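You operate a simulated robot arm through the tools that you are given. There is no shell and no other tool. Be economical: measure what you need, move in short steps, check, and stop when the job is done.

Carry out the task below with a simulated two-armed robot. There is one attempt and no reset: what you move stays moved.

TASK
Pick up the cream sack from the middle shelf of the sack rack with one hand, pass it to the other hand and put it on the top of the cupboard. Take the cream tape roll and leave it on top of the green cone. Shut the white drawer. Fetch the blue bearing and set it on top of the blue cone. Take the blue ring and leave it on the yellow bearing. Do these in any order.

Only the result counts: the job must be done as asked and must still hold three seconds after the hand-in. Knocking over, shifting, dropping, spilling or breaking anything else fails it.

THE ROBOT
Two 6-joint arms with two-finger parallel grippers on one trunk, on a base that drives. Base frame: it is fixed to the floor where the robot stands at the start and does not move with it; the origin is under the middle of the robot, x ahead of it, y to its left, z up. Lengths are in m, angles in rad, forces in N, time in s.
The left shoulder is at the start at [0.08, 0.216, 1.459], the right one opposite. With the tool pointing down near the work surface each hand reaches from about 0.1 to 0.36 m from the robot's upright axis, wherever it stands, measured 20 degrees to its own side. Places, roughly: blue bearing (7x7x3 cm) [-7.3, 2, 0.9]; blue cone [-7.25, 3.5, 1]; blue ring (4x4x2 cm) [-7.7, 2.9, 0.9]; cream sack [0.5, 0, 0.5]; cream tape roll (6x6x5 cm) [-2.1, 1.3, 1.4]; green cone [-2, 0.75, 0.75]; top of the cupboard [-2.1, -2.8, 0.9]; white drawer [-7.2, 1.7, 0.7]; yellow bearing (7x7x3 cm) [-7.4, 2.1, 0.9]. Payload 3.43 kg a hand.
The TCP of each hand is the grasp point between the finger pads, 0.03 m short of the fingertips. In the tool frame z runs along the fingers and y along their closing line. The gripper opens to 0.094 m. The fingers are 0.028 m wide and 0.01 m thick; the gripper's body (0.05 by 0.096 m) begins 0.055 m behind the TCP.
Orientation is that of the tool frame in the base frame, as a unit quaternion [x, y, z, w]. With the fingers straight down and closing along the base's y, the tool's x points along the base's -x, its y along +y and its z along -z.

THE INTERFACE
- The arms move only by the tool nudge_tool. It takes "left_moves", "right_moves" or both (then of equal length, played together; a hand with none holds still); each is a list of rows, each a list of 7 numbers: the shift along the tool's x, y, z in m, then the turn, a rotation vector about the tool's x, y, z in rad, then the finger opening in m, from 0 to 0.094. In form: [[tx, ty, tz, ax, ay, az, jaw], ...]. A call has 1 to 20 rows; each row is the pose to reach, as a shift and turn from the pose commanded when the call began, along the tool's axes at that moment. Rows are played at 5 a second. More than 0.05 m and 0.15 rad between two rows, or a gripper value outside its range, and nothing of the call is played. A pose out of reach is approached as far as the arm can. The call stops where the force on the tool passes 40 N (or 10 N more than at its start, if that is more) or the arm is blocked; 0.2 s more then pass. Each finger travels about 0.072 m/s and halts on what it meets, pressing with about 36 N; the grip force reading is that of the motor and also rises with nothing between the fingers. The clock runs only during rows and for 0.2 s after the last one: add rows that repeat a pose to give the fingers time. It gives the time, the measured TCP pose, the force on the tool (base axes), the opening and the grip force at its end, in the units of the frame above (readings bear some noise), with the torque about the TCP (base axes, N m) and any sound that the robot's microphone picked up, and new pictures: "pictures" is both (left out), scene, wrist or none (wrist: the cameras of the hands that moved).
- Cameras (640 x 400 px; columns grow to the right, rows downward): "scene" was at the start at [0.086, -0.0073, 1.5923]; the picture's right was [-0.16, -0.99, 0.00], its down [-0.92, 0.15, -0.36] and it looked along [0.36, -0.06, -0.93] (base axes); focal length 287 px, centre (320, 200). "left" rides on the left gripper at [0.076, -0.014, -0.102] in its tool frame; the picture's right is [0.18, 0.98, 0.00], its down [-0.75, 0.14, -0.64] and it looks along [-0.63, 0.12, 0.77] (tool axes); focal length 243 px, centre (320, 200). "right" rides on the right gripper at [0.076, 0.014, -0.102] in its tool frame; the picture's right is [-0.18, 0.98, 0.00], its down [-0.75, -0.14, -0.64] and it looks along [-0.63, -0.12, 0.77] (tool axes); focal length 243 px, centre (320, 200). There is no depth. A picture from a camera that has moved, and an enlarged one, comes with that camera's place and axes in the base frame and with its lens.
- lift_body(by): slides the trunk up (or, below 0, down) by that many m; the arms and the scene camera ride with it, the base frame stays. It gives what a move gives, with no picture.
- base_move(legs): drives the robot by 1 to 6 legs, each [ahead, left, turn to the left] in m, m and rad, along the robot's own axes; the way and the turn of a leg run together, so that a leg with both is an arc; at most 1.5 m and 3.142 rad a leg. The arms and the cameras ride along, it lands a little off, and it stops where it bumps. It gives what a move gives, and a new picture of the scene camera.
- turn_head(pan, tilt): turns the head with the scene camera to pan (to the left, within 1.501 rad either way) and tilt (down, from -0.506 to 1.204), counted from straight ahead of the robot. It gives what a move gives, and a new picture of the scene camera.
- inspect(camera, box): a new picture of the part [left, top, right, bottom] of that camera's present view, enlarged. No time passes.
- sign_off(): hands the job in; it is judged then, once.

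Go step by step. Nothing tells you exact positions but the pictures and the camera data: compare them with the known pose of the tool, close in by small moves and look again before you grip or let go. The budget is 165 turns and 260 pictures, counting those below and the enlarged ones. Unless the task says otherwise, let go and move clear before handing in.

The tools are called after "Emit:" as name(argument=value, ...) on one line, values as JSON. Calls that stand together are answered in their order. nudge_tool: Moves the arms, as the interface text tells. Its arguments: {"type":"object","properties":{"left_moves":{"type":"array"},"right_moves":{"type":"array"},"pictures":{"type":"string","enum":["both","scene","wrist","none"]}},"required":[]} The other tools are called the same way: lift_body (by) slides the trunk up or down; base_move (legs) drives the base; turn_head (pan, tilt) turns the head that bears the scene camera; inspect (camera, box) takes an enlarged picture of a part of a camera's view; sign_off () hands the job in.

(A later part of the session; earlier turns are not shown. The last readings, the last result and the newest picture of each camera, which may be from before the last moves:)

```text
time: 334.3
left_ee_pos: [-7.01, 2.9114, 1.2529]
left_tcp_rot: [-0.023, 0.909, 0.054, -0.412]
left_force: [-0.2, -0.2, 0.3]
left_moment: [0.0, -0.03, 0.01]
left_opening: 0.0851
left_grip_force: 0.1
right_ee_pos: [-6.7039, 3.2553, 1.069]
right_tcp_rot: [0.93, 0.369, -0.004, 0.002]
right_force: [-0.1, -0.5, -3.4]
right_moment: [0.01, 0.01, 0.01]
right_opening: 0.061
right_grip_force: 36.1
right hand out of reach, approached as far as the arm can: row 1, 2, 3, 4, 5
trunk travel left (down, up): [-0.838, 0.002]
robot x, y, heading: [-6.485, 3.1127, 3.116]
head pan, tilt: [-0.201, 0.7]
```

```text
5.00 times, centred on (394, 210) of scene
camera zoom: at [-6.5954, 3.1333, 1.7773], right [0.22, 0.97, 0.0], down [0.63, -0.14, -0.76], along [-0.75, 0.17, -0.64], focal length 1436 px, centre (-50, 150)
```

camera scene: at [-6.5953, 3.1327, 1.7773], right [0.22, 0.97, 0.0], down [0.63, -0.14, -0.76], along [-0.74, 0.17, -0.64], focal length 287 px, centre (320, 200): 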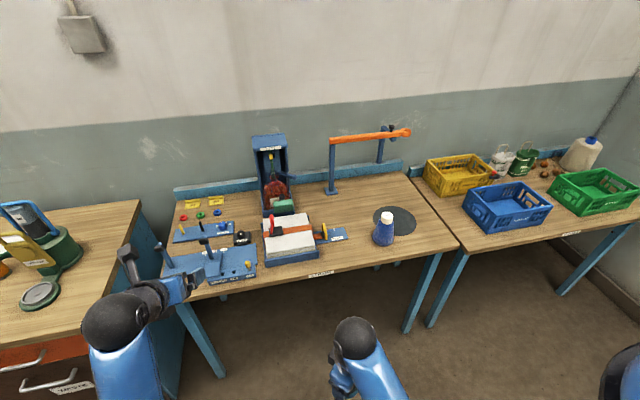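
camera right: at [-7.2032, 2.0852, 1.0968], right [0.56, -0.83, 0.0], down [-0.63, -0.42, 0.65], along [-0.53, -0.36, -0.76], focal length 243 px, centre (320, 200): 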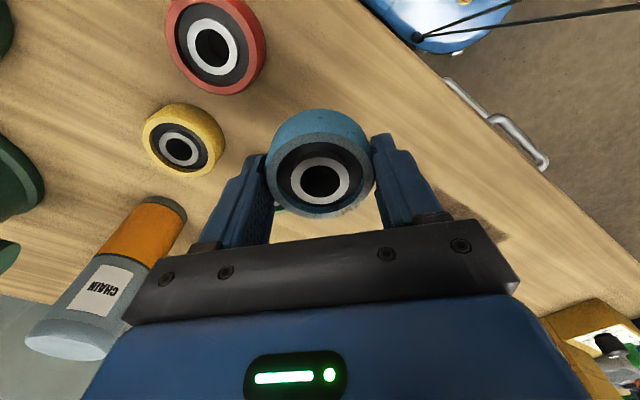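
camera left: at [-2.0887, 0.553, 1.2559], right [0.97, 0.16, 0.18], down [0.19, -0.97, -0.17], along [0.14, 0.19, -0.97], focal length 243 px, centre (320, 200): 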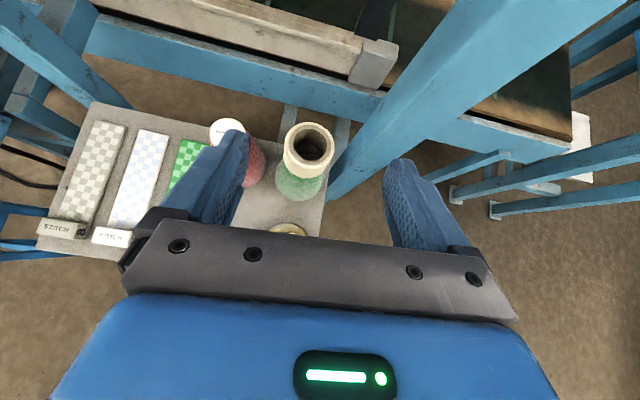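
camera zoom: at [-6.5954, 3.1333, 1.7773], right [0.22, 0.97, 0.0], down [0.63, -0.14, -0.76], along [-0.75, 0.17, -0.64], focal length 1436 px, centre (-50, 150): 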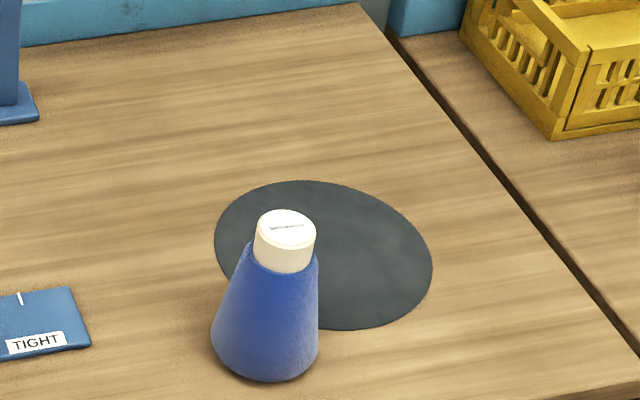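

Emit:
nudge_tool(right_moves=[[0, 0, 0, 0, 0, 0.14, 0.05], [0, 0, 0, 0, 0, 0.28, 0.05], [-0.01, -0.01, 0.01, 0, 0, 0.42, 0.05], [-0.02, -0.02, 0.02, 0, 0, 0.56, 0.05], [-0.04, -0.04, 0.03, 0, 0, 0.68, 0.05], [-0.06, -0.06, 0.04, 0, 0, 0.785, 0.05]], pictures="none")

Emit:
nudge_tool(right_moves=[[0, 0, -0.02, 0, -0.11, 0, 0.05], [0, 0, -0.04, 0, -0.22, 0, 0.05], [0, 0, -0.06, 0, -0.33, 0, 0.05], [0, 0, -0.08, 0, -0.44, 0, 0.05], [0, 0, -0.1, 0, -0.44, 0, 0.05], [0, 0, -0.1, 0, -0.44, 0, 0.05]], pictures="none")

```text
time: 335.7
left_ee_pos: [-7.0114, 2.9126, 1.2522]
left_tcp_rot: [-0.024, 0.91, 0.053, -0.411]
left_force: [-0.6, 0.0, -0.3]
left_moment: [0.0, -0.03, 0.0]
left_opening: 0.0852
left_grip_force: 0.0
right_ee_pos: [-6.7924, 3.2578, 1.0302]
right_tcp_rot: [1.0, -0.015, -0.001, 0.002]
right_force: [0.4, 0.4, -3.4]
right_moment: [0.0, 0.0, -0.01]
right_opening: 0.0612
right_grip_force: 35.7
trunk travel left (down, up): [-0.838, 0.002]
robot x, y, heading: [-6.4832, 3.1112, 3.119]
head pan, tilt: [-0.201, 0.7]
```

```text
time: 337.1
left_ee_pos: [-7.0104, 2.9107, 1.2513]
left_tcp_rot: [-0.023, 0.909, 0.054, -0.412]
left_force: [-0.2, 0.5, 0.6]
left_moment: [0.03, 0.0, -0.02]
left_opening: 0.0849
left_grip_force: 0.0
right_ee_pos: [-6.8012, 3.2483, 1.1164]
right_tcp_rot: [0.975, -0.014, -0.22, 0.0]
right_force: [0.1, 0.5, -3.5]
right_moment: [0.01, -0.05, 0.0]
right_opening: 0.0609
right_grip_force: 35.4
right hand out of reach, approached as far as the arm can: row 4, 5, 6
trunk travel left (down, up): [-0.838, 0.002]
robot x, y, heading: [-6.4826, 3.1132, 3.114]
head pan, tilt: [-0.201, 0.7]
```

Emit:
nudge_tool(right_moves=[[0, 0, 0, 0, 0.12, 0, 0.05], [0, 0, 0, 0, 0.24, 0, 0.05], [0, 0, 0, 0, 0.24, 0, 0.05]], pictures="none")

Emit:
base_move(legs=[[0.26, -0.32, 0.02]])

Emit:
inspect(camera="right", box=[0, 0, 640, 400])

```text
time: 337.9
left_ee_pos: [-7.0105, 2.913, 1.2542]
left_tcp_rot: [-0.023, 0.909, 0.054, -0.412]
left_force: [-0.2, 0.9, 0.0]
left_moment: [-0.03, 0.0, 0.01]
left_opening: 0.0849
left_grip_force: 0.0
right_ee_pos: [-6.7987, 3.2521, 1.105]
right_tcp_rot: [0.995, -0.015, -0.102, 0.002]
right_force: [0.6, 0.3, -2.4]
right_moment: [0.01, -0.01, -0.01]
right_opening: 0.0609
right_grip_force: 35.7
right hand out of reach, approached as far as the arm can: row 2, 3
trunk travel left (down, up): [-0.838, 0.002]
robot x, y, heading: [-6.4859, 3.1157, 3.111]
head pan, tilt: [-0.201, 0.7]
```

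```text
time: 340.4
left_ee_pos: [-7.2601, 3.2193, 1.2534]
left_tcp_rot: [-0.037, 0.909, 0.048, -0.413]
left_force: [0.4, -0.7, 0.9]
left_moment: [0.03, 0.06, 0.01]
left_opening: 0.0849
left_grip_force: 0.1
right_ee_pos: [-7.059, 3.5635, 1.1069]
right_tcp_rot: [0.995, -0.001, -0.104, 0.002]
right_force: [0.2, -0.1, -3.4]
right_moment: [-0.01, -0.06, -0.01]
right_opening: 0.061
right_grip_force: 36.5
trunk travel left (down, up): [-0.838, 0.002]
robot x, y, heading: [-6.7386, 3.4352, -3.142]
head pan, tilt: [-0.201, 0.7]
camera scene: at [-6.8516, 3.45, 1.7776], right [0.2, 0.98, 0.0], down [0.63, -0.12, -0.77], along [-0.75, 0.15, -0.64], focal length 287 px, centre (320, 200)
```

scene: 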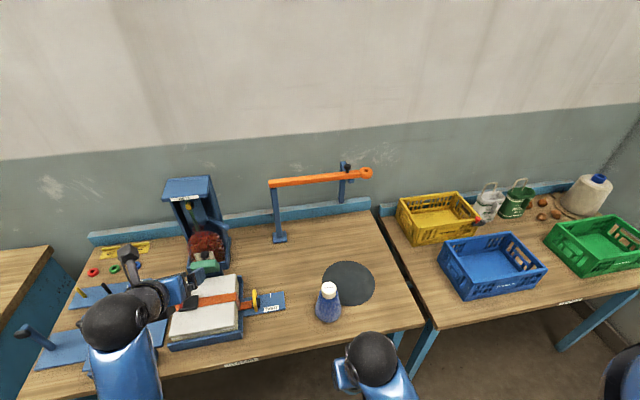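

```text
1.00 times, centred on (320, 200) of right (not enlarged: the box is as wide or as high as the picture)
camera zoom: at [-6.9623, 3.5477, 1.1906], right [-0.18, -0.98, 0.04], down [-0.61, 0.14, 0.78], along [-0.78, 0.12, -0.62], focal length 243 px, centre (320, 200)
```

zoom: 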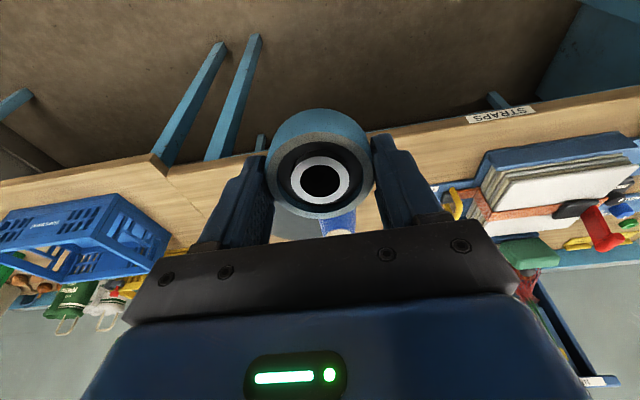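

Emit:
nudge_tool(left_moves=[[-0.014, 0, -0.041, 0, 0, 0, 0.085], [-0.028, 0, -0.082, 0, 0, 0, 0.085], [-0.041, 0, -0.123, 0, 0, 0, 0.085]], pictures="none")

Emit:
base_move(legs=[[0.22, 0, 0]])

Emit:
nudge_tool(right_moves=[[0, 0, 0, 0, 0.05, 0, 0.05], [-0.015, 0, 0.005, 0, 0.1, 0, 0.05], [-0.03, 0, 0.01, 0, 0.14, 0, 0.05], [-0.045, 0, 0.02, 0, 0.17, 0, 0.05], [-0.045, 0, 0.02, 0, 0.17, 0, 0.05]], pictures="none")

Emit:
turn_head(pan=-0.3, tilt=1.0)

Emit:
inspect(camera="right", box=[192, 60, 448, 220])

```text
time: 341.2
left_ee_pos: [-7.2253, 3.2348, 1.2693]
left_tcp_rot: [-0.04, 0.909, 0.048, -0.412]
left_force: [-0.4, 0.1, -0.3]
left_moment: [0.03, 0.03, 0.0]
left_opening: 0.085
left_grip_force: 0.1
left hand out of reach, approached as far as the arm can: row 1, 2, 3
right_ee_pos: [-7.0621, 3.565, 1.1046]
right_tcp_rot: [0.995, 0.0, -0.102, 0.003]
right_force: [0.9, -0.2, -3.5]
right_moment: [-0.03, -0.02, -0.02]
right_opening: 0.0613
right_grip_force: 36.3
trunk travel left (down, up): [-0.838, 0.002]
robot x, y, heading: [-6.7406, 3.4338, -3.142]
head pan, tilt: [-0.201, 0.7]
```

```text
time: 342.9
left_ee_pos: [-7.4425, 3.2361, 1.2731]
left_tcp_rot: [-0.039, 0.908, 0.049, -0.415]
left_force: [0.4, -0.9, 0.8]
left_moment: [-0.04, 0.05, -0.03]
left_opening: 0.0849
left_grip_force: 0.1
right_ee_pos: [-7.2814, 3.5646, 1.1063]
right_tcp_rot: [0.995, -0.002, -0.105, 0.003]
right_force: [0.5, -0.3, -2.9]
right_moment: [-0.01, -0.01, 0.0]
right_opening: 0.0612
right_grip_force: 36.1
trunk travel left (down, up): [-0.838, 0.002]
robot x, y, heading: [-6.9656, 3.4347, -3.141]
head pan, tilt: [-0.201, 0.7]
camera scene: at [-7.0709, 3.453, 1.7779], right [0.2, 0.98, 0.0], down [0.63, -0.13, -0.77], along [-0.75, 0.15, -0.64], focal length 287 px, centre (320, 200)
```

scene: 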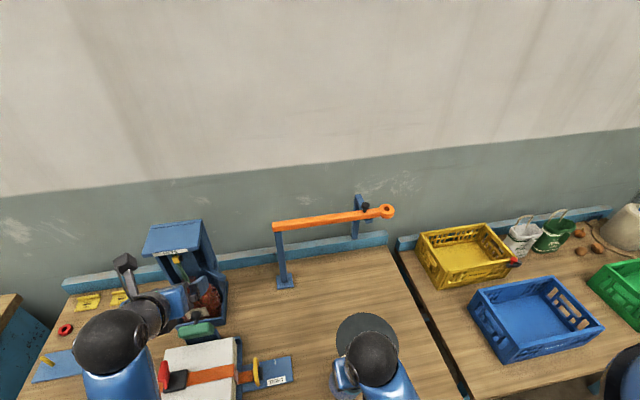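

```text
time: 344.1
left_ee_pos: [-7.4476, 3.2345, 1.272]
left_tcp_rot: [-0.038, 0.909, 0.049, -0.412]
left_force: [-0.1, -1.2, 0.8]
left_moment: [-0.02, -0.02, -0.01]
left_opening: 0.0848
left_grip_force: 0.0
right_ee_pos: [-7.3316, 3.5668, 1.0503]
right_tcp_rot: [1.0, -0.001, -0.02, 0.003]
right_force: [-0.8, -1.0, -2.8]
right_moment: [0.03, 0.0, -0.01]
right_opening: 0.0609
right_grip_force: 36.1
right hand out of reach, approached as far as the arm can: row 1, 2, 3, 4, 5
trunk travel left (down, up): [-0.838, 0.002]
robot x, y, heading: [-6.9605, 3.4344, -3.141]
head pan, tilt: [-0.201, 0.7]
```

```text
time: 344.9
left_ee_pos: [-7.4477, 3.2366, 1.27]
left_tcp_rot: [-0.038, 0.909, 0.049, -0.412]
left_force: [-0.3, -0.6, -0.7]
left_moment: [0.02, 0.01, 0.0]
left_opening: 0.0851
left_grip_force: 0.2
right_ee_pos: [-7.3322, 3.5666, 1.0508]
right_tcp_rot: [1.0, -0.001, -0.018, 0.002]
right_force: [0.6, -0.4, -3.5]
right_moment: [-0.01, -0.02, 0.04]
right_opening: 0.0609
right_grip_force: 36.1
trunk travel left (down, up): [-0.838, 0.002]
robot x, y, heading: [-6.9631, 3.4344, -3.135]
head pan, tilt: [-0.3, 1.0]
camera scene: at [-7.0609, 3.4566, 1.754], right [0.29, 0.96, 0.0], down [0.8, -0.25, -0.54], along [-0.52, 0.16, -0.84], focal length 287 px, centre (320, 200)
```

scene: 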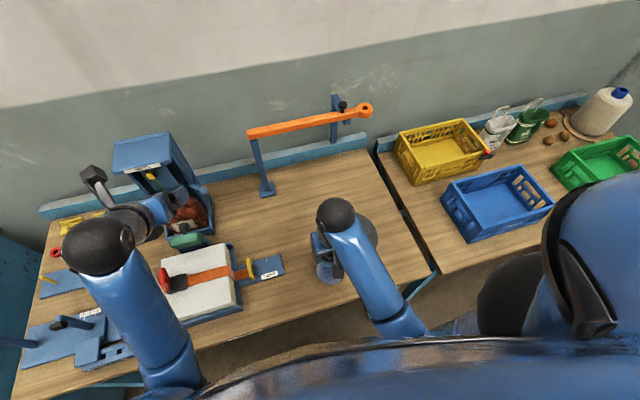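

```text
2.50 times, centred on (320, 140) of right
camera zoom: at [-7.2509, 3.5506, 1.1503], right [-0.19, -0.98, 0.01], down [-0.73, 0.15, 0.67], along [-0.66, 0.11, -0.74], focal length 606 px, centre (320, 350)
```

zoom: 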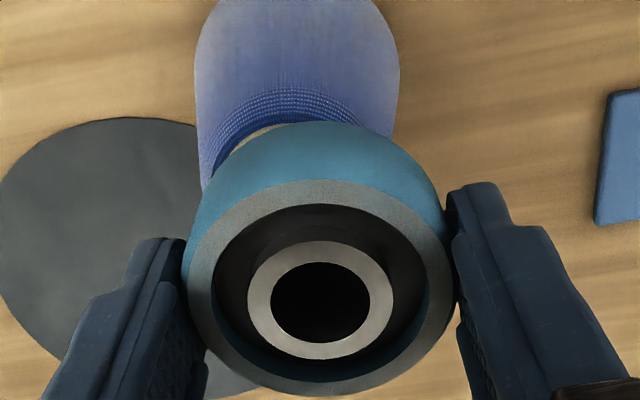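

Emit:
nudge_tool(right_moves=[[-0.006, -0.002, 0.004, 0, 0.015, 0, 0.05], [-0.013, -0.0035, 0.008, 0, 0.03, 0, 0.05], [-0.013, -0.0035, 0.014, 0, 0.035, 0, 0.05], [-0.013, -0.0035, 0.018, 0, 0.035, 0, 0.05], [-0.013, -0.0035, 0.018, 0, 0.035, 0, 0.05]], pictures="none")

Emit:
inspect(camera="right", box=[192, 60, 448, 220])

Emit:
inspect(camera="scene", box=[270, 190, 430, 290])

```text
time: 346.1
left_ee_pos: [-7.4468, 3.235, 1.271]
left_tcp_rot: [-0.039, 0.908, 0.049, -0.414]
left_force: [0.2, -0.4, 0.7]
left_moment: [0.02, 0.01, -0.02]
left_opening: 0.0853
left_grip_force: 0.1
right_ee_pos: [-7.3446, 3.57, 1.0356]
right_tcp_rot: [1.0, -0.002, -0.004, 0.003]
right_force: [-3.9, 5.3, 32.5]
right_moment: [0.63, 0.11, 0.11]
right_opening: 0.0613
right_grip_force: 36.3
trunk travel left (down, up): [-0.838, 0.002]
robot x, y, heading: [-6.965, 3.4364, -3.138]
head pan, tilt: [-0.3, 1.0]
```

```text
2.50 times, centred on (320, 140) of right
camera zoom: at [-7.2666, 3.5548, 1.1384], right [-0.19, -0.98, 0.01], down [-0.75, 0.15, 0.65], along [-0.64, 0.12, -0.76], focal length 606 px, centre (320, 350)
```

zoom: 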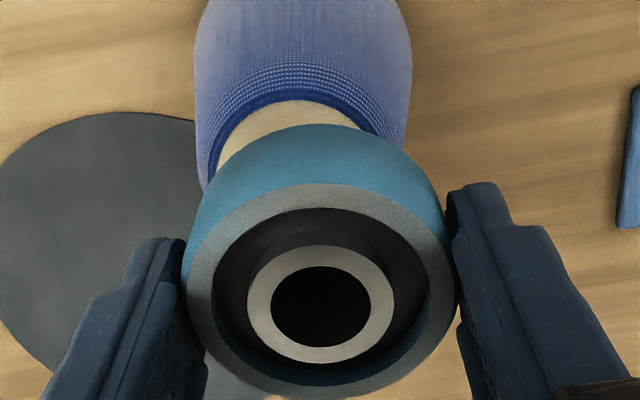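

```text
4.00 times, centred on (350, 240) of scene
camera zoom: at [-7.059, 3.4562, 1.7546], right [0.29, 0.96, 0.0], down [0.8, -0.25, -0.54], along [-0.52, 0.16, -0.84], focal length 1149 px, centre (200, 40)
```

zoom: 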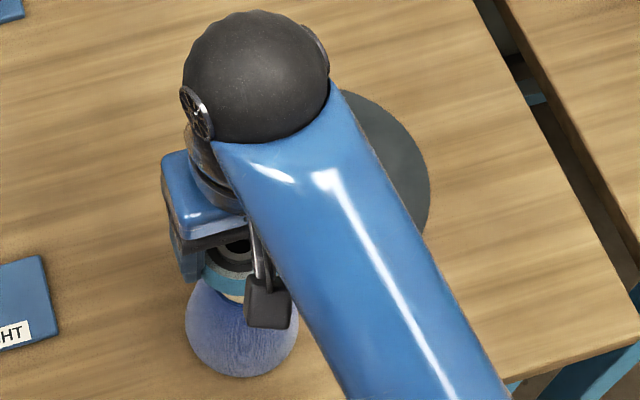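

Emit:
nudge_tool(right_moves=[[0, 0, -0.003, 0, 0, 0, 0.05], [0, 0, -0.0035, 0, 0, 0, 0.05], [0, 0, -0.0035, 0, 0, 0, 0.06], [0, 0, -0.0035, 0, 0, 0, 0.064], [0, 0, -0.0035, 0, 0, 0, 0.07], [0, 0, -0.0035, 0, 0, 0, 0.08], [0, 0, -0.0035, 0, 0, 0, 0.088], [0, 0, -0.0035, 0, 0, 0, 0.088]], pictures="wrist")

```text
time: 347.9
left_ee_pos: [-7.449, 3.2347, 1.27]
left_tcp_rot: [-0.038, 0.909, 0.049, -0.413]
left_force: [0.8, -0.6, -0.2]
left_moment: [0.01, 0.03, 0.04]
left_opening: 0.0851
left_grip_force: 0.0
right_ee_pos: [-7.345, 3.5696, 1.0383]
right_tcp_rot: [1.0, -0.001, 0.0, 0.004]
right_force: [1.0, 0.2, 0.2]
right_moment: [0.02, 0.0, -0.01]
right_opening: 0.088
right_grip_force: 0.1
trunk travel left (down, up): [-0.838, 0.002]
robot x, y, heading: [-6.9662, 3.4368, -3.138]
head pan, tilt: [-0.3, 1.0]
camera right: at [-7.2675, 3.555, 1.1399], right [-0.19, -0.98, 0.01], down [-0.75, 0.15, 0.64], along [-0.63, 0.12, -0.77], focal length 243 px, centre (320, 200)
```

right: 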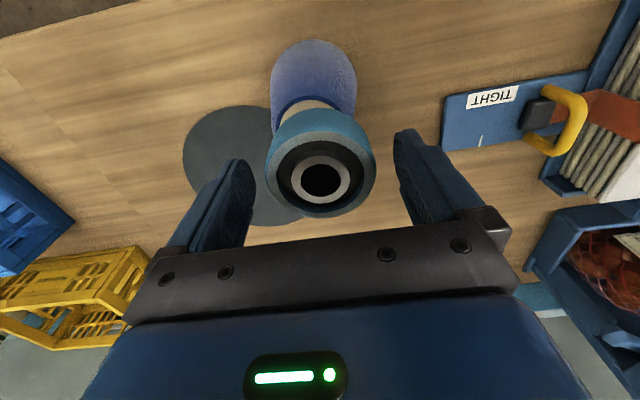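

Emit:
nudge_tool(right_moves=[[0.02, 0, 0, 0, 0, 0, 0.088], [0.04, 0, 0, 0, 0, 0, 0.088], [0.065, 0, 0, 0, 0, 0, 0.088], [0.09, 0, 0, 0, 0, 0, 0.088]], pictures="wrist")

```text
time: 348.9
left_ee_pos: [-7.4478, 3.2344, 1.271]
left_tcp_rot: [-0.039, 0.909, 0.048, -0.413]
left_force: [0.3, 0.3, -0.3]
left_moment: [-0.01, 0.03, 0.02]
left_opening: 0.0852
left_grip_force: 0.0
right_ee_pos: [-7.253, 3.5682, 1.04]
right_tcp_rot: [1.0, -0.001, 0.0, 0.003]
right_force: [-0.4, -0.3, 0.1]
right_moment: [0.01, 0.0, 0.02]
right_opening: 0.0879
right_grip_force: 0.2
trunk travel left (down, up): [-0.838, 0.002]
robot x, y, heading: [-6.9673, 3.4383, -3.14]
head pan, tilt: [-0.3, 1.0]
camera right: at [-7.1756, 3.5538, 1.1427], right [-0.19, -0.98, 0.01], down [-0.75, 0.15, 0.64], along [-0.63, 0.11, -0.77], focal length 243 px, centre (320, 200)
```

right: 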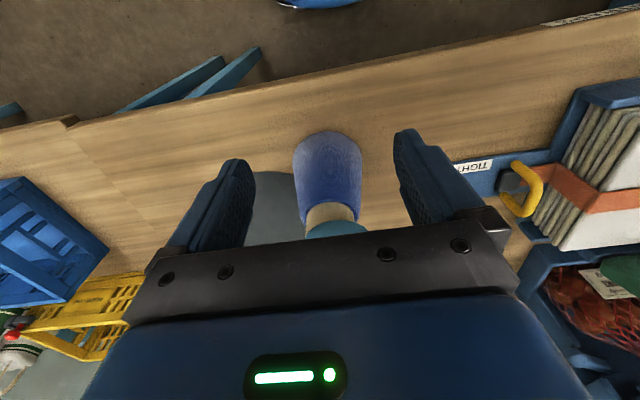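

Bearing sits on the blue cone. Next the blue ring: back off, shift left, look closer.

Emit:
base_move(legs=[[-0.25, 0, 0], [0, 0.34, 0]])

Emit:
inspect(camera="left", box=[0, 0, 640, 400])

```text
time: 352.6
left_ee_pos: [-7.2008, 2.9044, 1.2723]
left_tcp_rot: [-0.034, 0.909, 0.049, -0.412]
left_force: [-0.3, 0.3, 0.2]
left_moment: [0.0, 0.01, 0.02]
left_opening: 0.0849
left_grip_force: 0.1
right_ee_pos: [-7.0041, 3.2365, 1.0395]
right_tcp_rot: [1.0, -0.004, 0.0, 0.004]
right_force: [0.0, -0.1, -0.3]
right_moment: [-0.02, 0.0, 0.01]
right_opening: 0.0882
right_grip_force: 0.1
trunk travel left (down, up): [-0.838, 0.002]
robot x, y, heading: [-6.7198, 3.1002, 3.138]
head pan, tilt: [-0.3, 1.0]
camera scene: at [-6.8121, 3.1241, 1.7539], right [0.3, 0.95, 0.0], down [0.8, -0.25, -0.54], along [-0.52, 0.16, -0.84], focal length 287 px, centre (320, 200)
```

scene: 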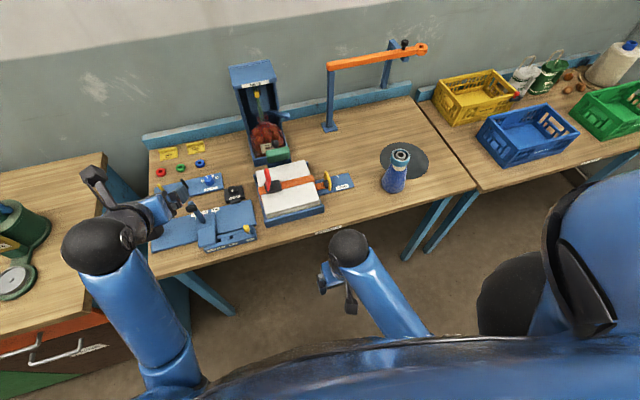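

```text
1.00 times, centred on (320, 200) of left (not enlarged: the box is as wide or as high as the picture)
camera zoom: at [-7.1738, 2.8757, 1.3934], right [-0.14, 0.96, 0.25], down [0.98, 0.18, -0.13], along [-0.17, 0.23, -0.96], focal length 243 px, centre (320, 200)
```

zoom: 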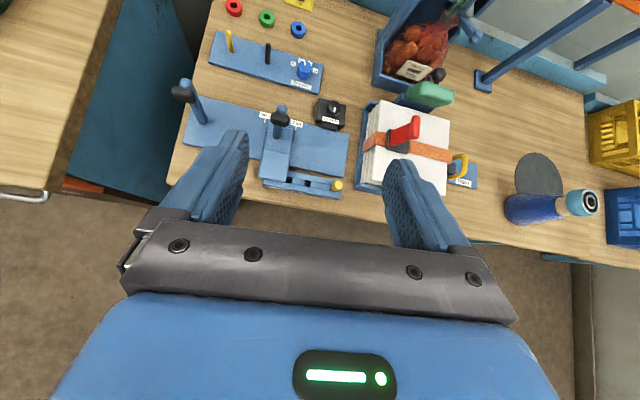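

Emit:
base_move(legs=[[0.23, 0.01, 0]])

Emit:
lift_body(by=-0.12)

Emit:
nudge_tool(left_moves=[[0, 0, 0.0, 0, 0, 0.08, 0.085], [0, 0, 0.01, 0, 0, 0.157, 0.085], [0.02, 0, 0.02, 0, -0.1, 0.157, 0.085], [0.04, 0, 0.02, 0, -0.2, 0.157, 0.085], [0.06, 0, 0.02, 0, -0.3, 0.157, 0.085], [0.06, 0, 0.02, 0, -0.35, 0.157, 0.085]], pictures="wrist")

```text
time: 354.3
left_ee_pos: [-7.4243, 2.8878, 1.2736]
left_tcp_rot: [-0.038, 0.908, 0.05, -0.415]
left_force: [1.4, 0.3, 0.0]
left_moment: [0.01, 0.0, -0.02]
left_opening: 0.0851
left_grip_force: 0.0
right_ee_pos: [-7.2298, 3.223, 1.0403]
right_tcp_rot: [1.0, -0.002, -0.001, 0.002]
right_force: [0.5, -0.5, 0.2]
right_moment: [-0.06, 0.04, 0.01]
right_opening: 0.0881
right_grip_force: 0.1
trunk travel left (down, up): [-0.838, 0.002]
robot x, y, heading: [-6.9464, 3.0871, -3.146]
head pan, tilt: [-0.3, 1.0]
camera scene: at [-7.0344, 3.1097, 1.7544], right [0.29, 0.96, 0.0], down [0.8, -0.25, -0.54], along [-0.52, 0.16, -0.84], focal length 287 px, centre (320, 200)
```

scene: 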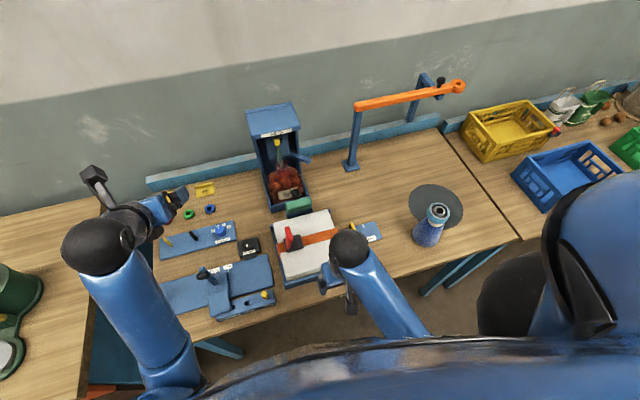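

```text
time: 355.8
left_ee_pos: [-7.4291, 2.888, 1.1497]
left_tcp_rot: [-0.039, 0.909, 0.049, -0.413]
left_force: [0.1, -0.8, 1.1]
left_moment: [0.02, 0.0, 0.0]
left_opening: 0.0849
left_grip_force: 0.0
right_ee_pos: [-7.234, 3.2222, 0.9188]
right_tcp_rot: [1.0, -0.002, 0.0, 0.002]
right_force: [-0.4, -0.9, -0.2]
right_moment: [-0.01, 0.01, 0.01]
right_opening: 0.0879
right_grip_force: 0.2
trunk travel left (down, up): [-0.718, 0.122]
robot x, y, heading: [-6.9442, 3.0859, -3.142]
head pan, tilt: [-0.3, 1.0]
```

```text
time: 357.2
left_ee_pos: [-7.5052, 2.9504, 1.1265]
left_tcp_rot: [0.014, 0.966, 0.034, -0.256]
left_force: [-0.5, 1.1, 0.1]
left_moment: [-0.02, -0.02, 0.01]
left_opening: 0.0851
left_grip_force: 0.0
left hand out of reach, approached as far as the arm can: row 1, 2, 3, 4, 5, 6
right_ee_pos: [-7.234, 3.2239, 0.9196]
right_tcp_rot: [1.0, -0.002, 0.0, 0.002]
right_force: [1.4, -0.2, 0.2]
right_moment: [-0.02, -0.03, 0.02]
right_opening: 0.088
right_grip_force: 0.0
trunk travel left (down, up): [-0.718, 0.122]
robot x, y, heading: [-6.9419, 3.088, -3.144]
head pan, tilt: [-0.3, 1.0]
camera left: at [-7.5212, 2.9306, 1.2522], right [-0.12, 0.98, 0.15], down [0.98, 0.09, 0.19], along [0.18, 0.17, -0.97], focal length 243 px, centre (320, 200)
```

left: 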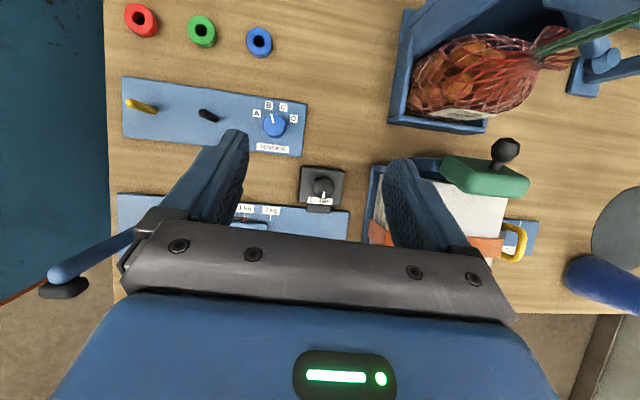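

Emit:
nudge_tool(left_moves=[[0.009, -0.015, 0.037, 0, 0, 0, 0.07], [0.017, -0.03, 0.075, 0, 0, 0, 0.06], [0.026, -0.045, 0.113, 0, 0, 0, 0.058], [0.035, -0.06, 0.15, 0, 0, 0, 0.058], [0.043, -0.075, 0.188, 0, 0, 0, 0.058]], right_moves=[[0.02, 0, 0, 0, 0, 0, 0.088], [0.04, 0, 0, 0, 0, 0, 0.088], [0.06, 0, 0, 0, 0, 0, 0.088], [0.08, 0, 0, 0, 0, 0, 0.088], [0.1, 0, 0, 0, 0, 0, 0.088]], pictures="none")

Emit:
inspect(camera="left", box=[0, 0, 640, 400])

```text
time: 358.4
left_ee_pos: [-7.6338, 2.9431, 0.9817]
left_tcp_rot: [-0.008, 0.966, 0.029, -0.257]
left_force: [0.2, -0.5, -0.2]
left_moment: [0.0, 0.03, 0.04]
left_opening: 0.058
left_grip_force: 0.0
left hand out of reach, approached as far as the arm can: row 1, 2, 3, 4, 5
right_ee_pos: [-7.135, 3.2242, 0.9207]
right_tcp_rot: [1.0, -0.002, 0.0, 0.003]
right_force: [-8.9, 11.6, 0.2]
right_moment: [-1.23, -1.0, 0.79]
right_opening: 0.0883
right_grip_force: 0.1
trunk travel left (down, up): [-0.718, 0.122]
robot x, y, heading: [-6.9443, 3.0874, -3.144]
head pan, tilt: [-0.3, 1.0]
```

```text
1.00 times, centred on (320, 200) of left (not enlarged: the box is as wide or as high as the picture)
camera zoom: at [-7.649, 2.9204, 1.1072], right [-0.16, 0.98, 0.15], down [0.97, 0.13, 0.19], along [0.17, 0.18, -0.97], focal length 243 px, centre (320, 200)
```

zoom: 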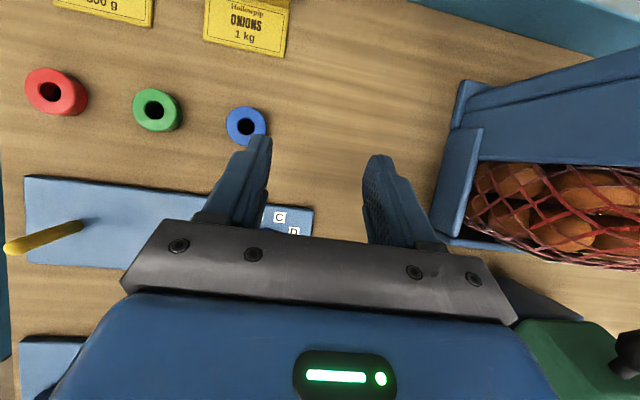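

Emit:
nudge_tool(right_moves=[[-0.02, 0, 0, 0, 0, 0, 0.088], [-0.03, 0, 0, 0, 0, 0, 0.088]], pictures="none")

Emit:
base_move(legs=[[0, 0.055, 0]])

Emit:
inspect(camera="left", box=[160, 60, 480, 260])

```text
time: 359.0
left_ee_pos: [-7.6354, 2.9421, 0.9822]
left_tcp_rot: [-0.007, 0.966, 0.029, -0.257]
left_force: [-0.4, -0.3, -0.2]
left_moment: [0.01, -0.02, -0.01]
left_opening: 0.058
left_grip_force: 0.1
right_ee_pos: [-7.1638, 3.224, 0.9196]
right_tcp_rot: [1.0, 0.0, 0.0, 0.002]
right_force: [-0.2, 0.3, 0.5]
right_moment: [0.01, 0.01, -0.03]
right_opening: 0.088
right_grip_force: 0.1
trunk travel left (down, up): [-0.718, 0.122]
robot x, y, heading: [-6.947, 3.087, -3.145]
head pan, tilt: [-0.3, 1.0]
```

```text
time: 360.0
left_ee_pos: [-7.6328, 2.8961, 0.9836]
left_tcp_rot: [-0.005, 0.966, 0.026, -0.257]
left_force: [0.3, 1.4, 0.7]
left_moment: [-0.06, 0.02, 0.03]
left_opening: 0.0581
left_grip_force: 0.0
right_ee_pos: [-7.1643, 3.1772, 0.9193]
right_tcp_rot: [1.0, -0.002, 0.0, 0.008]
right_force: [-0.2, 1.3, -0.9]
right_moment: [-0.07, 0.04, -0.02]
right_opening: 0.0881
right_grip_force: 0.1
trunk travel left (down, up): [-0.718, 0.122]
robot x, y, heading: [-6.9482, 3.0333, 3.14]
head pan, tilt: [-0.3, 1.0]
camera scene: at [-7.0408, 3.0681, 1.6337], right [0.3, 0.96, -0.01], down [0.8, -0.25, -0.54], along [-0.52, 0.15, -0.84], focal length 287 px, centre (320, 200)
```

scene: 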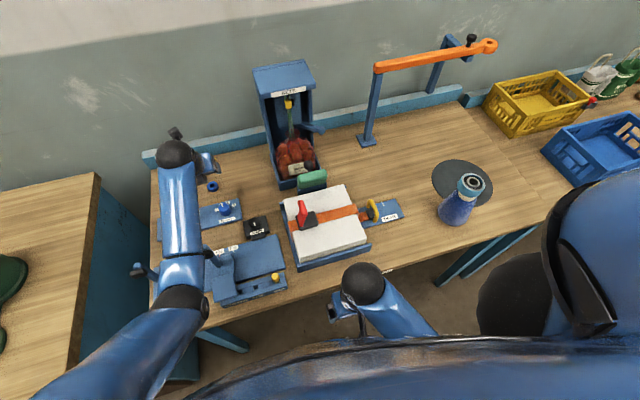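

```text
2.00 times, centred on (320, 160) of left
camera zoom: at [-7.6478, 2.8755, 1.1095], right [-0.16, 0.98, 0.14], down [0.97, 0.13, 0.19], along [0.17, 0.17, -0.97], focal length 485 px, centre (320, 280)
```

zoom: 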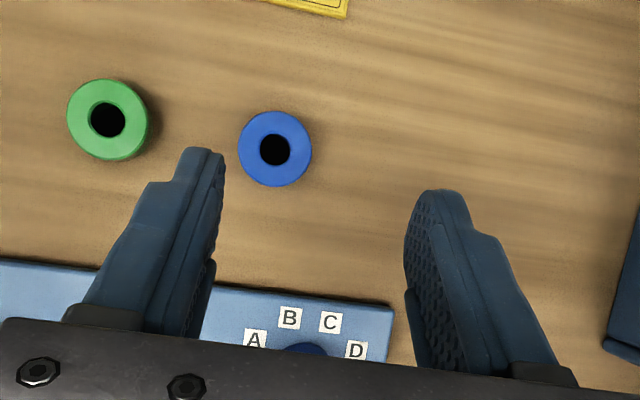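

Emit:
nudge_tool(left_moves=[[-0.004, -0.005, 0.016, 0, 0, 0, 0.06], [-0.008, -0.01, 0.033, 0, 0, 0, 0.06], [-0.012, -0.0146, 0.05, 0, 0, 0, 0.06], [-0.0165, -0.0146, 0.063, 0, 0, 0, 0.06], [-0.0165, -0.0146, 0.063, 0, 0, 0, 0.06]], pictures="none")

Emit:
inspect(camera="left", box=[160, 60, 480, 260])

```text
time: 361.2
left_ee_pos: [-7.6496, 2.8855, 0.917]
left_tcp_rot: [-0.01, 0.966, 0.027, -0.257]
left_force: [0.8, 0.6, -0.2]
left_moment: [-0.03, 0.01, 0.02]
left_opening: 0.0599
left_grip_force: 0.1
left hand out of reach, approached as far as the arm can: row 2, 3, 4, 5
right_ee_pos: [-7.1634, 3.1706, 0.9204]
right_tcp_rot: [1.0, -0.001, 0.0, 0.003]
right_force: [0.2, 0.6, 0.0]
right_moment: [-0.03, -0.02, 0.01]
right_opening: 0.0879
right_grip_force: 0.0
trunk travel left (down, up): [-0.718, 0.122]
robot x, y, heading: [-6.9448, 3.0323, 3.138]
head pan, tilt: [-0.3, 1.0]
```

```text
2.00 times, centred on (320, 160) of left
camera zoom: at [-7.6652, 2.8633, 1.044], right [-0.17, 0.97, 0.15], down [0.97, 0.14, 0.19], along [0.16, 0.18, -0.97], focal length 485 px, centre (320, 280)
```

zoom: 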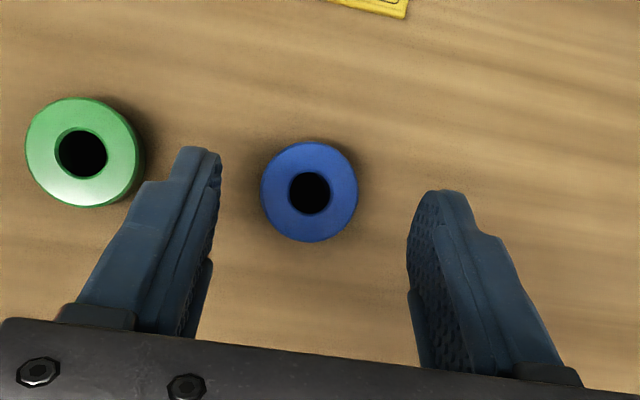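

Emit:
nudge_tool(left_moves=[[-0.006, 0, 0.014, 0, 0, 0, 0.06], [-0.012, 0, 0.028, 0, 0, 0, 0.06], [-0.016, 0, 0.038, 0, 0, 0, 0.06], [-0.02, 0.0, 0.046, 0, 0, 0, 0.06], [-0.021, 0.0, 0.049, 0, 0, 0, 0.06], [-0.021, 0.0, 0.049, 0, 0, 0, 0.06]], pictures="none")

Emit:
inspect(camera="left", box=[160, 60, 480, 260])

```text
time: 362.0
left_ee_pos: [-7.6566, 2.8875, 0.8932]
left_tcp_rot: [-0.009, 0.962, 0.028, -0.272]
left_force: [30.0, 0.9, 37.5]
left_moment: [-1.14, -1.06, 0.86]
left_opening: 0.059
left_grip_force: 0.0
right_ee_pos: [-7.1589, 3.1692, 0.9205]
right_tcp_rot: [1.0, -0.001, -0.002, 0.002]
right_force: [-1.0, 0.5, -0.6]
right_moment: [0.0, -0.02, -0.02]
right_opening: 0.088
right_grip_force: 0.1
trunk travel left (down, up): [-0.718, 0.122]
robot x, y, heading: [-6.9403, 3.0355, -3.137]
head pan, tilt: [-0.3, 1.0]
stopped in row 3 (left hand): the force on the tool passed its limit at 50 N (the readings are from after the stop); the commanded pose is now the measured one
```

```text
2.00 times, centred on (320, 160) of left
camera zoom: at [-7.6679, 2.8639, 1.0209], right [-0.16, 0.98, 0.15], down [0.98, 0.14, 0.16], along [0.14, 0.18, -0.97], focal length 485 px, centre (320, 280)
```

zoom: 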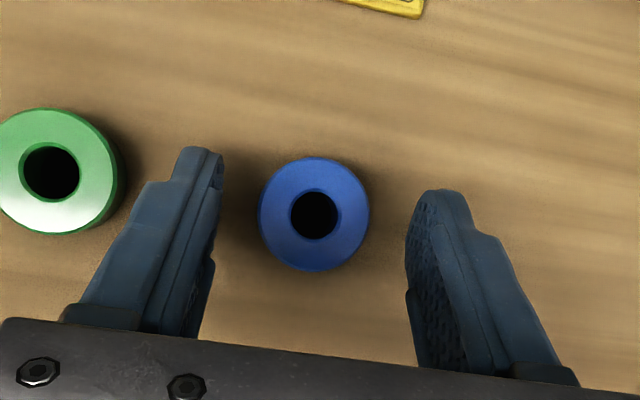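

Emit:
nudge_tool(left_moves=[[0.002, 0, -0.004, 0, 0, 0, 0.06], [0.002, 0, -0.004, 0, 0, 0, 0.045], [0.002, 0, -0.004, 0, 0, 0, 0.03], [0.002, 0, -0.004, 0, 0, 0, 0.025], [0.002, 0, -0.004, 0, 0, 0, 0.025]], pictures="none")

Emit:
nudge_tool(left_moves=[[0.01, 0, -0.017, 0, 0, 0, 0.025], [0.02, 0, -0.035, 0, 0, 0, 0.025], [0.035, 0, -0.061, 0, 0, 0, 0.025], [0.05, 0, -0.087, 0, 0, 0, 0.025], [0.05, 0, -0.087, 0, 0, 0, 0.025]], pictures="wrist")

```text
time: 363.2
left_ee_pos: [-7.6583, 2.8875, 0.8929]
left_tcp_rot: [-0.01, 0.963, 0.028, -0.269]
left_force: [-1.6, -0.2, 13.4]
left_moment: [-0.22, 0.11, 0.12]
left_opening: 0.0335
left_grip_force: 36.2
right_ee_pos: [-7.1621, 3.1702, 0.9204]
right_tcp_rot: [1.0, -0.001, -0.001, 0.003]
right_force: [-0.2, 0.1, 0.8]
right_moment: [-0.05, -0.02, 0.03]
right_opening: 0.0879
right_grip_force: 0.2
trunk travel left (down, up): [-0.718, 0.122]
robot x, y, heading: [-6.947, 3.0351, 3.142]
head pan, tilt: [-0.3, 1.0]
```

```text
time: 364.4
left_ee_pos: [-7.6571, 2.8815, 0.9926]
left_tcp_rot: [-0.014, 0.963, 0.027, -0.266]
left_force: [0.2, -0.3, -0.4]
left_moment: [-0.02, -0.02, -0.02]
left_opening: 0.0335
left_grip_force: 35.9
left hand out of reach, approached as far as the arm can: row 4, 5
right_ee_pos: [-7.1638, 3.1694, 0.9199]
right_tcp_rot: [1.0, -0.001, 0.001, 0.003]
right_force: [0.3, -0.1, 0.4]
right_moment: [0.03, -0.02, 0.0]
right_opening: 0.0881
right_grip_force: 0.1
trunk travel left (down, up): [-0.718, 0.122]
robot x, y, heading: [-6.9445, 3.0322, -3.145]
head pan, tilt: [-0.3, 1.0]
camera left: at [-7.6701, 2.8589, 1.1188], right [-0.17, 0.97, 0.15], down [0.97, 0.14, 0.17], along [0.15, 0.18, -0.97], focal length 243 px, centre (320, 200)
```

left: 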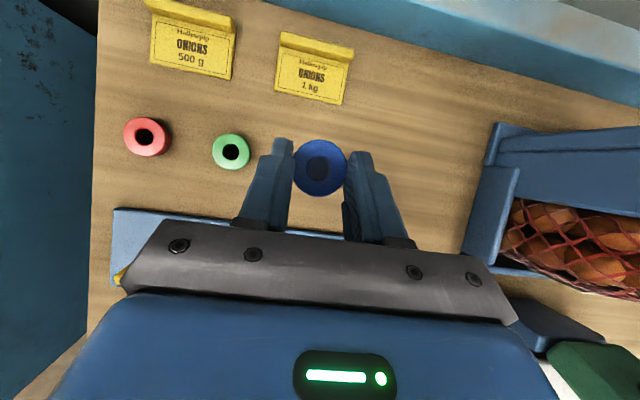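

Ring held. Raise, back off, and shift left to the yellow bearing.

Emit:
lift_body(by=0.12)

Emit:
base_move(legs=[[-0.4, 0, 0], [0, 0.75, 0]])

Emit:
inspect(camera="left", box=[0, 0, 640, 400])

```text
time: 365.9
left_ee_pos: [-7.6586, 2.8801, 1.1127]
left_tcp_rot: [-0.014, 0.964, 0.026, -0.266]
left_force: [0.8, 0.5, -0.9]
left_moment: [-0.01, -0.01, 0.0]
left_opening: 0.0332
left_grip_force: 35.7
right_ee_pos: [-7.1622, 3.169, 1.0398]
right_tcp_rot: [1.0, -0.003, 0.0, 0.003]
right_force: [-0.1, -0.2, -0.1]
right_moment: [0.0, -0.01, -0.01]
right_opening: 0.0878
right_grip_force: 0.1
trunk travel left (down, up): [-0.838, 0.002]
robot x, y, heading: [-6.9429, 3.0332, -3.143]
head pan, tilt: [-0.3, 1.0]
```

```text
time: 372.1
left_ee_pos: [-7.2563, 2.1403, 1.1126]
left_tcp_rot: [-0.008, 0.963, 0.028, -0.266]
left_force: [0.2, 0.3, 0.0]
left_moment: [-0.03, 0.02, -0.01]
left_opening: 0.0333
left_grip_force: 35.6
right_ee_pos: [-6.758, 2.422, 1.0391]
right_tcp_rot: [1.0, -0.007, 0.0, 0.003]
right_force: [-0.5, -0.3, -0.3]
right_moment: [-0.04, 0.0, 0.02]
right_opening: 0.088
right_grip_force: 0.0
trunk travel left (down, up): [-0.838, 0.002]
robot x, y, heading: [-6.5436, 2.2816, 3.131]
head pan, tilt: [-0.3, 1.0]
camera scene: at [-6.6367, 2.3071, 1.7539], right [0.31, 0.95, 0.0], down [0.8, -0.26, -0.54], along [-0.51, 0.16, -0.84], focal length 287 px, centre (320, 200)
```

scene: 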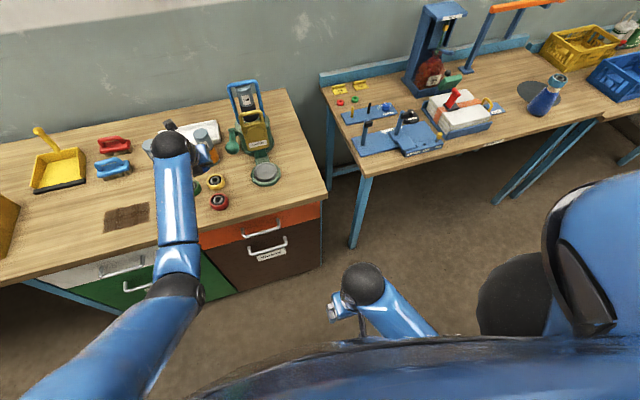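

```text
1.00 times, centred on (320, 200) of left (not enlarged: the box is as wide or as high as the picture)
camera zoom: at [-7.2686, 2.1178, 1.2387], right [-0.16, 0.98, 0.15], down [0.98, 0.13, 0.17], along [0.15, 0.17, -0.97], focal length 243 px, centre (320, 200)
```

zoom: 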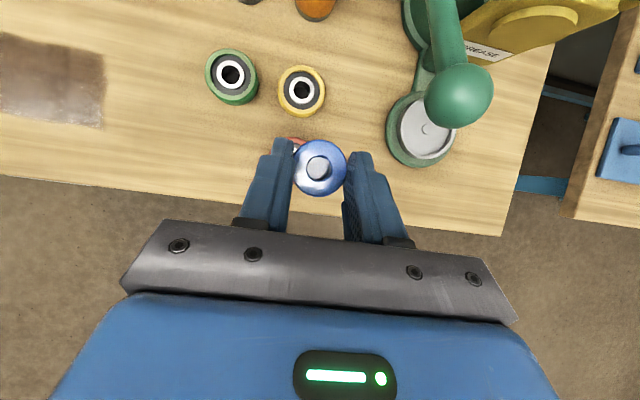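

Emit:
base_move(legs=[[0.087, 0.009, 0]])

Emit:
inspect(camera="left", box=[160, 60, 480, 260])

```text
time: 373.1
left_ee_pos: [-7.3293, 2.1317, 1.1192]
left_tcp_rot: [-0.008, 0.962, 0.029, -0.271]
left_force: [0.4, 0.5, 0.3]
left_moment: [-0.03, 0.1, 0.01]
left_opening: 0.0333
left_grip_force: 35.6
right_ee_pos: [-6.8328, 2.4137, 1.0432]
right_tcp_rot: [1.0, -0.008, -0.004, 0.003]
right_force: [1.2, 0.2, -0.5]
right_moment: [-0.01, 0.07, -0.02]
right_opening: 0.0882
right_grip_force: 0.0
trunk travel left (down, up): [-0.838, 0.002]
robot x, y, heading: [-6.6261, 2.2721, 3.13]
head pan, tilt: [-0.3, 1.0]
camera scene: at [-6.7055, 2.2981, 1.755], right [0.31, 0.95, 0.0], down [0.8, -0.26, -0.55], along [-0.52, 0.17, -0.84], focal length 287 px, centre (320, 200)
```

scene: 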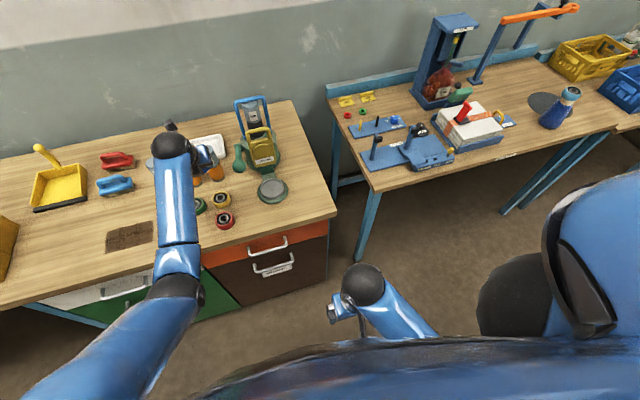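

```text
2.00 times, centred on (320, 160) of left
camera zoom: at [-7.342, 2.1097, 1.2454], right [-0.16, 0.98, 0.15], down [0.98, 0.13, 0.16], along [0.14, 0.17, -0.97], focal length 485 px, centre (320, 280)
```

zoom: 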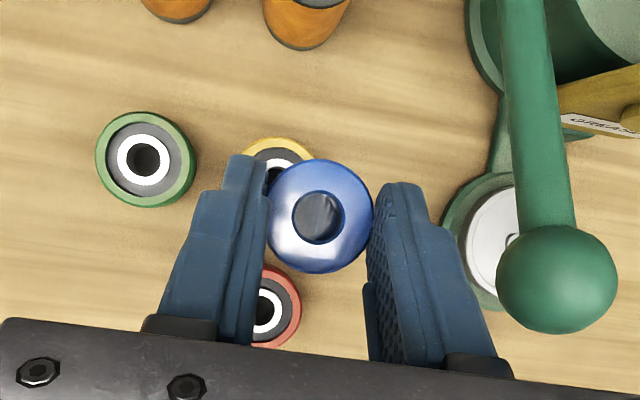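

Emit:
nudge_tool(left_moves=[[-0.015, -0.002, 0.03, 0, 0, 0, 0.025], [-0.03, -0.004, 0.059, 0, 0, 0, 0.025], [-0.044, -0.006, 0.089, 0, 0, 0, 0.025], [-0.059, -0.009, 0.118, 0, 0, 0, 0.025], [-0.07, -0.011, 0.14, 0, 0, 0, 0.025], [-0.07, -0.011, 0.14, 0, 0, 0, 0.025]], pictures="none")

Emit:
inspect(camera="left", box=[160, 60, 480, 260])

```text
time: 374.6
left_ee_pos: [-7.3514, 2.1279, 0.956]
left_tcp_rot: [-0.009, 0.963, 0.026, -0.267]
left_force: [-0.4, 0.6, -0.5]
left_moment: [-0.02, -0.01, 0.01]
left_opening: 0.0333
left_grip_force: 35.9
right_ee_pos: [-6.8398, 2.4139, 1.0402]
right_tcp_rot: [1.0, -0.008, 0.0, 0.002]
right_force: [0.1, -0.1, 0.3]
right_moment: [0.03, 0.03, 0.0]
right_opening: 0.0879
right_grip_force: 0.1
trunk travel left (down, up): [-0.838, 0.002]
robot x, y, heading: [-6.6241, 2.2729, 3.128]
head pan, tilt: [-0.3, 1.0]
```

```text
2.00 times, centred on (320, 160) of left
camera zoom: at [-7.3639, 2.1065, 1.0825], right [-0.16, 0.98, 0.15], down [0.98, 0.13, 0.17], along [0.15, 0.17, -0.97], focal length 485 px, centre (320, 280)
```

zoom: 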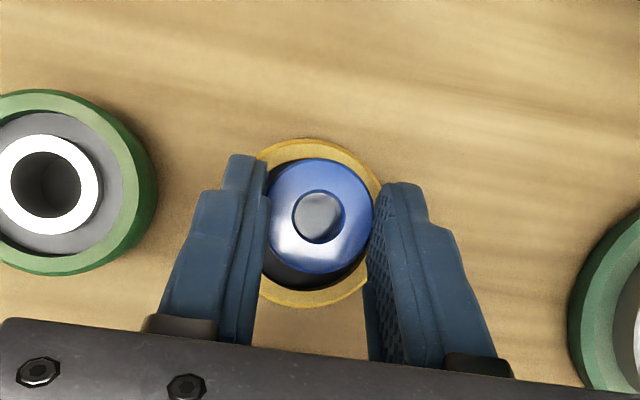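

Emit:
nudge_tool(left_moves=[[-0.005, -0.0027, 0.004, 0, 0, 0, 0.025], [-0.009, -0.0027, 0.0086, 0, 0, 0, 0.025], [-0.01, -0.0027, 0.0103, 0, 0, 0, 0.025], [-0.011, -0.0027, 0.012, 0, 0, 0, 0.025], [-0.011, -0.0027, 0.012, 0, 0, 0, 0.025]], pictures="none")

```text
time: 375.8
left_ee_pos: [-7.3489, 2.1279, 0.9426]
left_tcp_rot: [-0.009, 0.963, 0.027, -0.269]
left_force: [-2.3, -1.0, 8.4]
left_moment: [-0.18, 0.21, -0.02]
left_opening: 0.0331
left_grip_force: 36.7
right_ee_pos: [-6.8401, 2.4129, 1.0402]
right_tcp_rot: [1.0, -0.007, 0.001, 0.003]
right_force: [0.1, 1.2, -0.6]
right_moment: [0.01, -0.02, 0.0]
right_opening: 0.088
right_grip_force: 0.0
trunk travel left (down, up): [-0.838, 0.002]
robot x, y, heading: [-6.6231, 2.275, 3.13]
head pan, tilt: [-0.3, 1.0]
```

Contact (8 N). Ease up slightly and release.

Emit:
nudge_tool(left_moves=[[0.0005, 0, -0.001, 0, 0, 0, 0.03], [0.0005, 0, -0.001, 0, 0, 0, 0.036], [0.0005, 0, -0.001, 0, 0, 0, 0.042], [0.0005, 0, -0.001, 0, 0, 0, 0.05], [0.0005, 0, -0.001, 0, 0, 0, 0.054], [0.0005, 0, -0.001, 0, 0, 0, 0.054]], pictures="none")

Emit:
inspect(camera="left", box=[160, 60, 480, 260])

```text
time: 377.1
left_ee_pos: [-7.3483, 2.1275, 0.9423]
left_tcp_rot: [-0.01, 0.963, 0.026, -0.267]
left_force: [0.3, 1.5, 4.3]
left_moment: [-0.1, -0.03, -0.02]
left_opening: 0.0528
left_grip_force: 0.1
right_ee_pos: [-6.8403, 2.4133, 1.0398]
right_tcp_rot: [1.0, -0.007, 0.0, 0.003]
right_force: [-0.2, -0.4, -0.6]
right_moment: [0.04, 0.02, 0.02]
right_opening: 0.0883
right_grip_force: 0.1
trunk travel left (down, up): [-0.838, 0.002]
robot x, y, heading: [-6.6251, 2.2743, 3.133]
head pan, tilt: [-0.3, 1.0]
```

```text
2.00 times, centred on (320, 160) of left
camera zoom: at [-7.3606, 2.1061, 1.0686], right [-0.16, 0.98, 0.15], down [0.98, 0.13, 0.17], along [0.15, 0.17, -0.97], focal length 485 px, centre (320, 280)
```

zoom: 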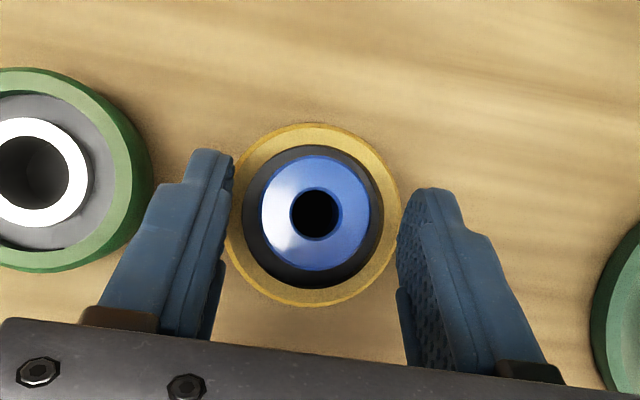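

Emit:
nudge_tool(left_moves=[[0.005, 0, -0.0085, 0, 0, 0, 0.054], [0.013, 0, -0.021, 0, 0, 0, 0.056], [0.026, 0, -0.042, 0, 0, 0, 0.06], [0.04, 0, -0.068, 0, 0, 0, 0.06], [0.055, 0, -0.1, 0, 0, 0, 0.06], [0.06, 0, -0.13, 0, 0, 0, 0.06]], pictures="wrist")

```text
time: 378.6
left_ee_pos: [-7.3318, 2.1237, 1.0834]
left_tcp_rot: [-0.013, 0.963, 0.026, -0.267]
left_force: [0.1, 0.1, -0.6]
left_moment: [-0.01, -0.01, 0.0]
left_opening: 0.06
left_grip_force: 0.0
left hand out of reach, approached as far as the arm can: row 6
right_ee_pos: [-6.8397, 2.4123, 1.0386]
right_tcp_rot: [1.0, -0.007, -0.001, 0.002]
right_force: [0.3, 0.2, -0.3]
right_moment: [0.0, -0.02, -0.02]
right_opening: 0.088
right_grip_force: 0.0
trunk travel left (down, up): [-0.838, 0.002]
robot x, y, heading: [-6.6262, 2.2761, 3.127]
head pan, tilt: [-0.3, 1.0]
camera left: at [-7.3442, 2.1013, 1.2096], right [-0.17, 0.97, 0.15], down [0.97, 0.14, 0.17], along [0.15, 0.18, -0.97], focal length 243 px, centre (320, 200)
```

left: 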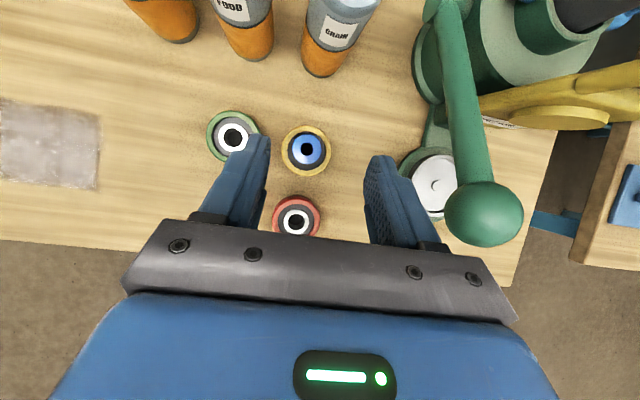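

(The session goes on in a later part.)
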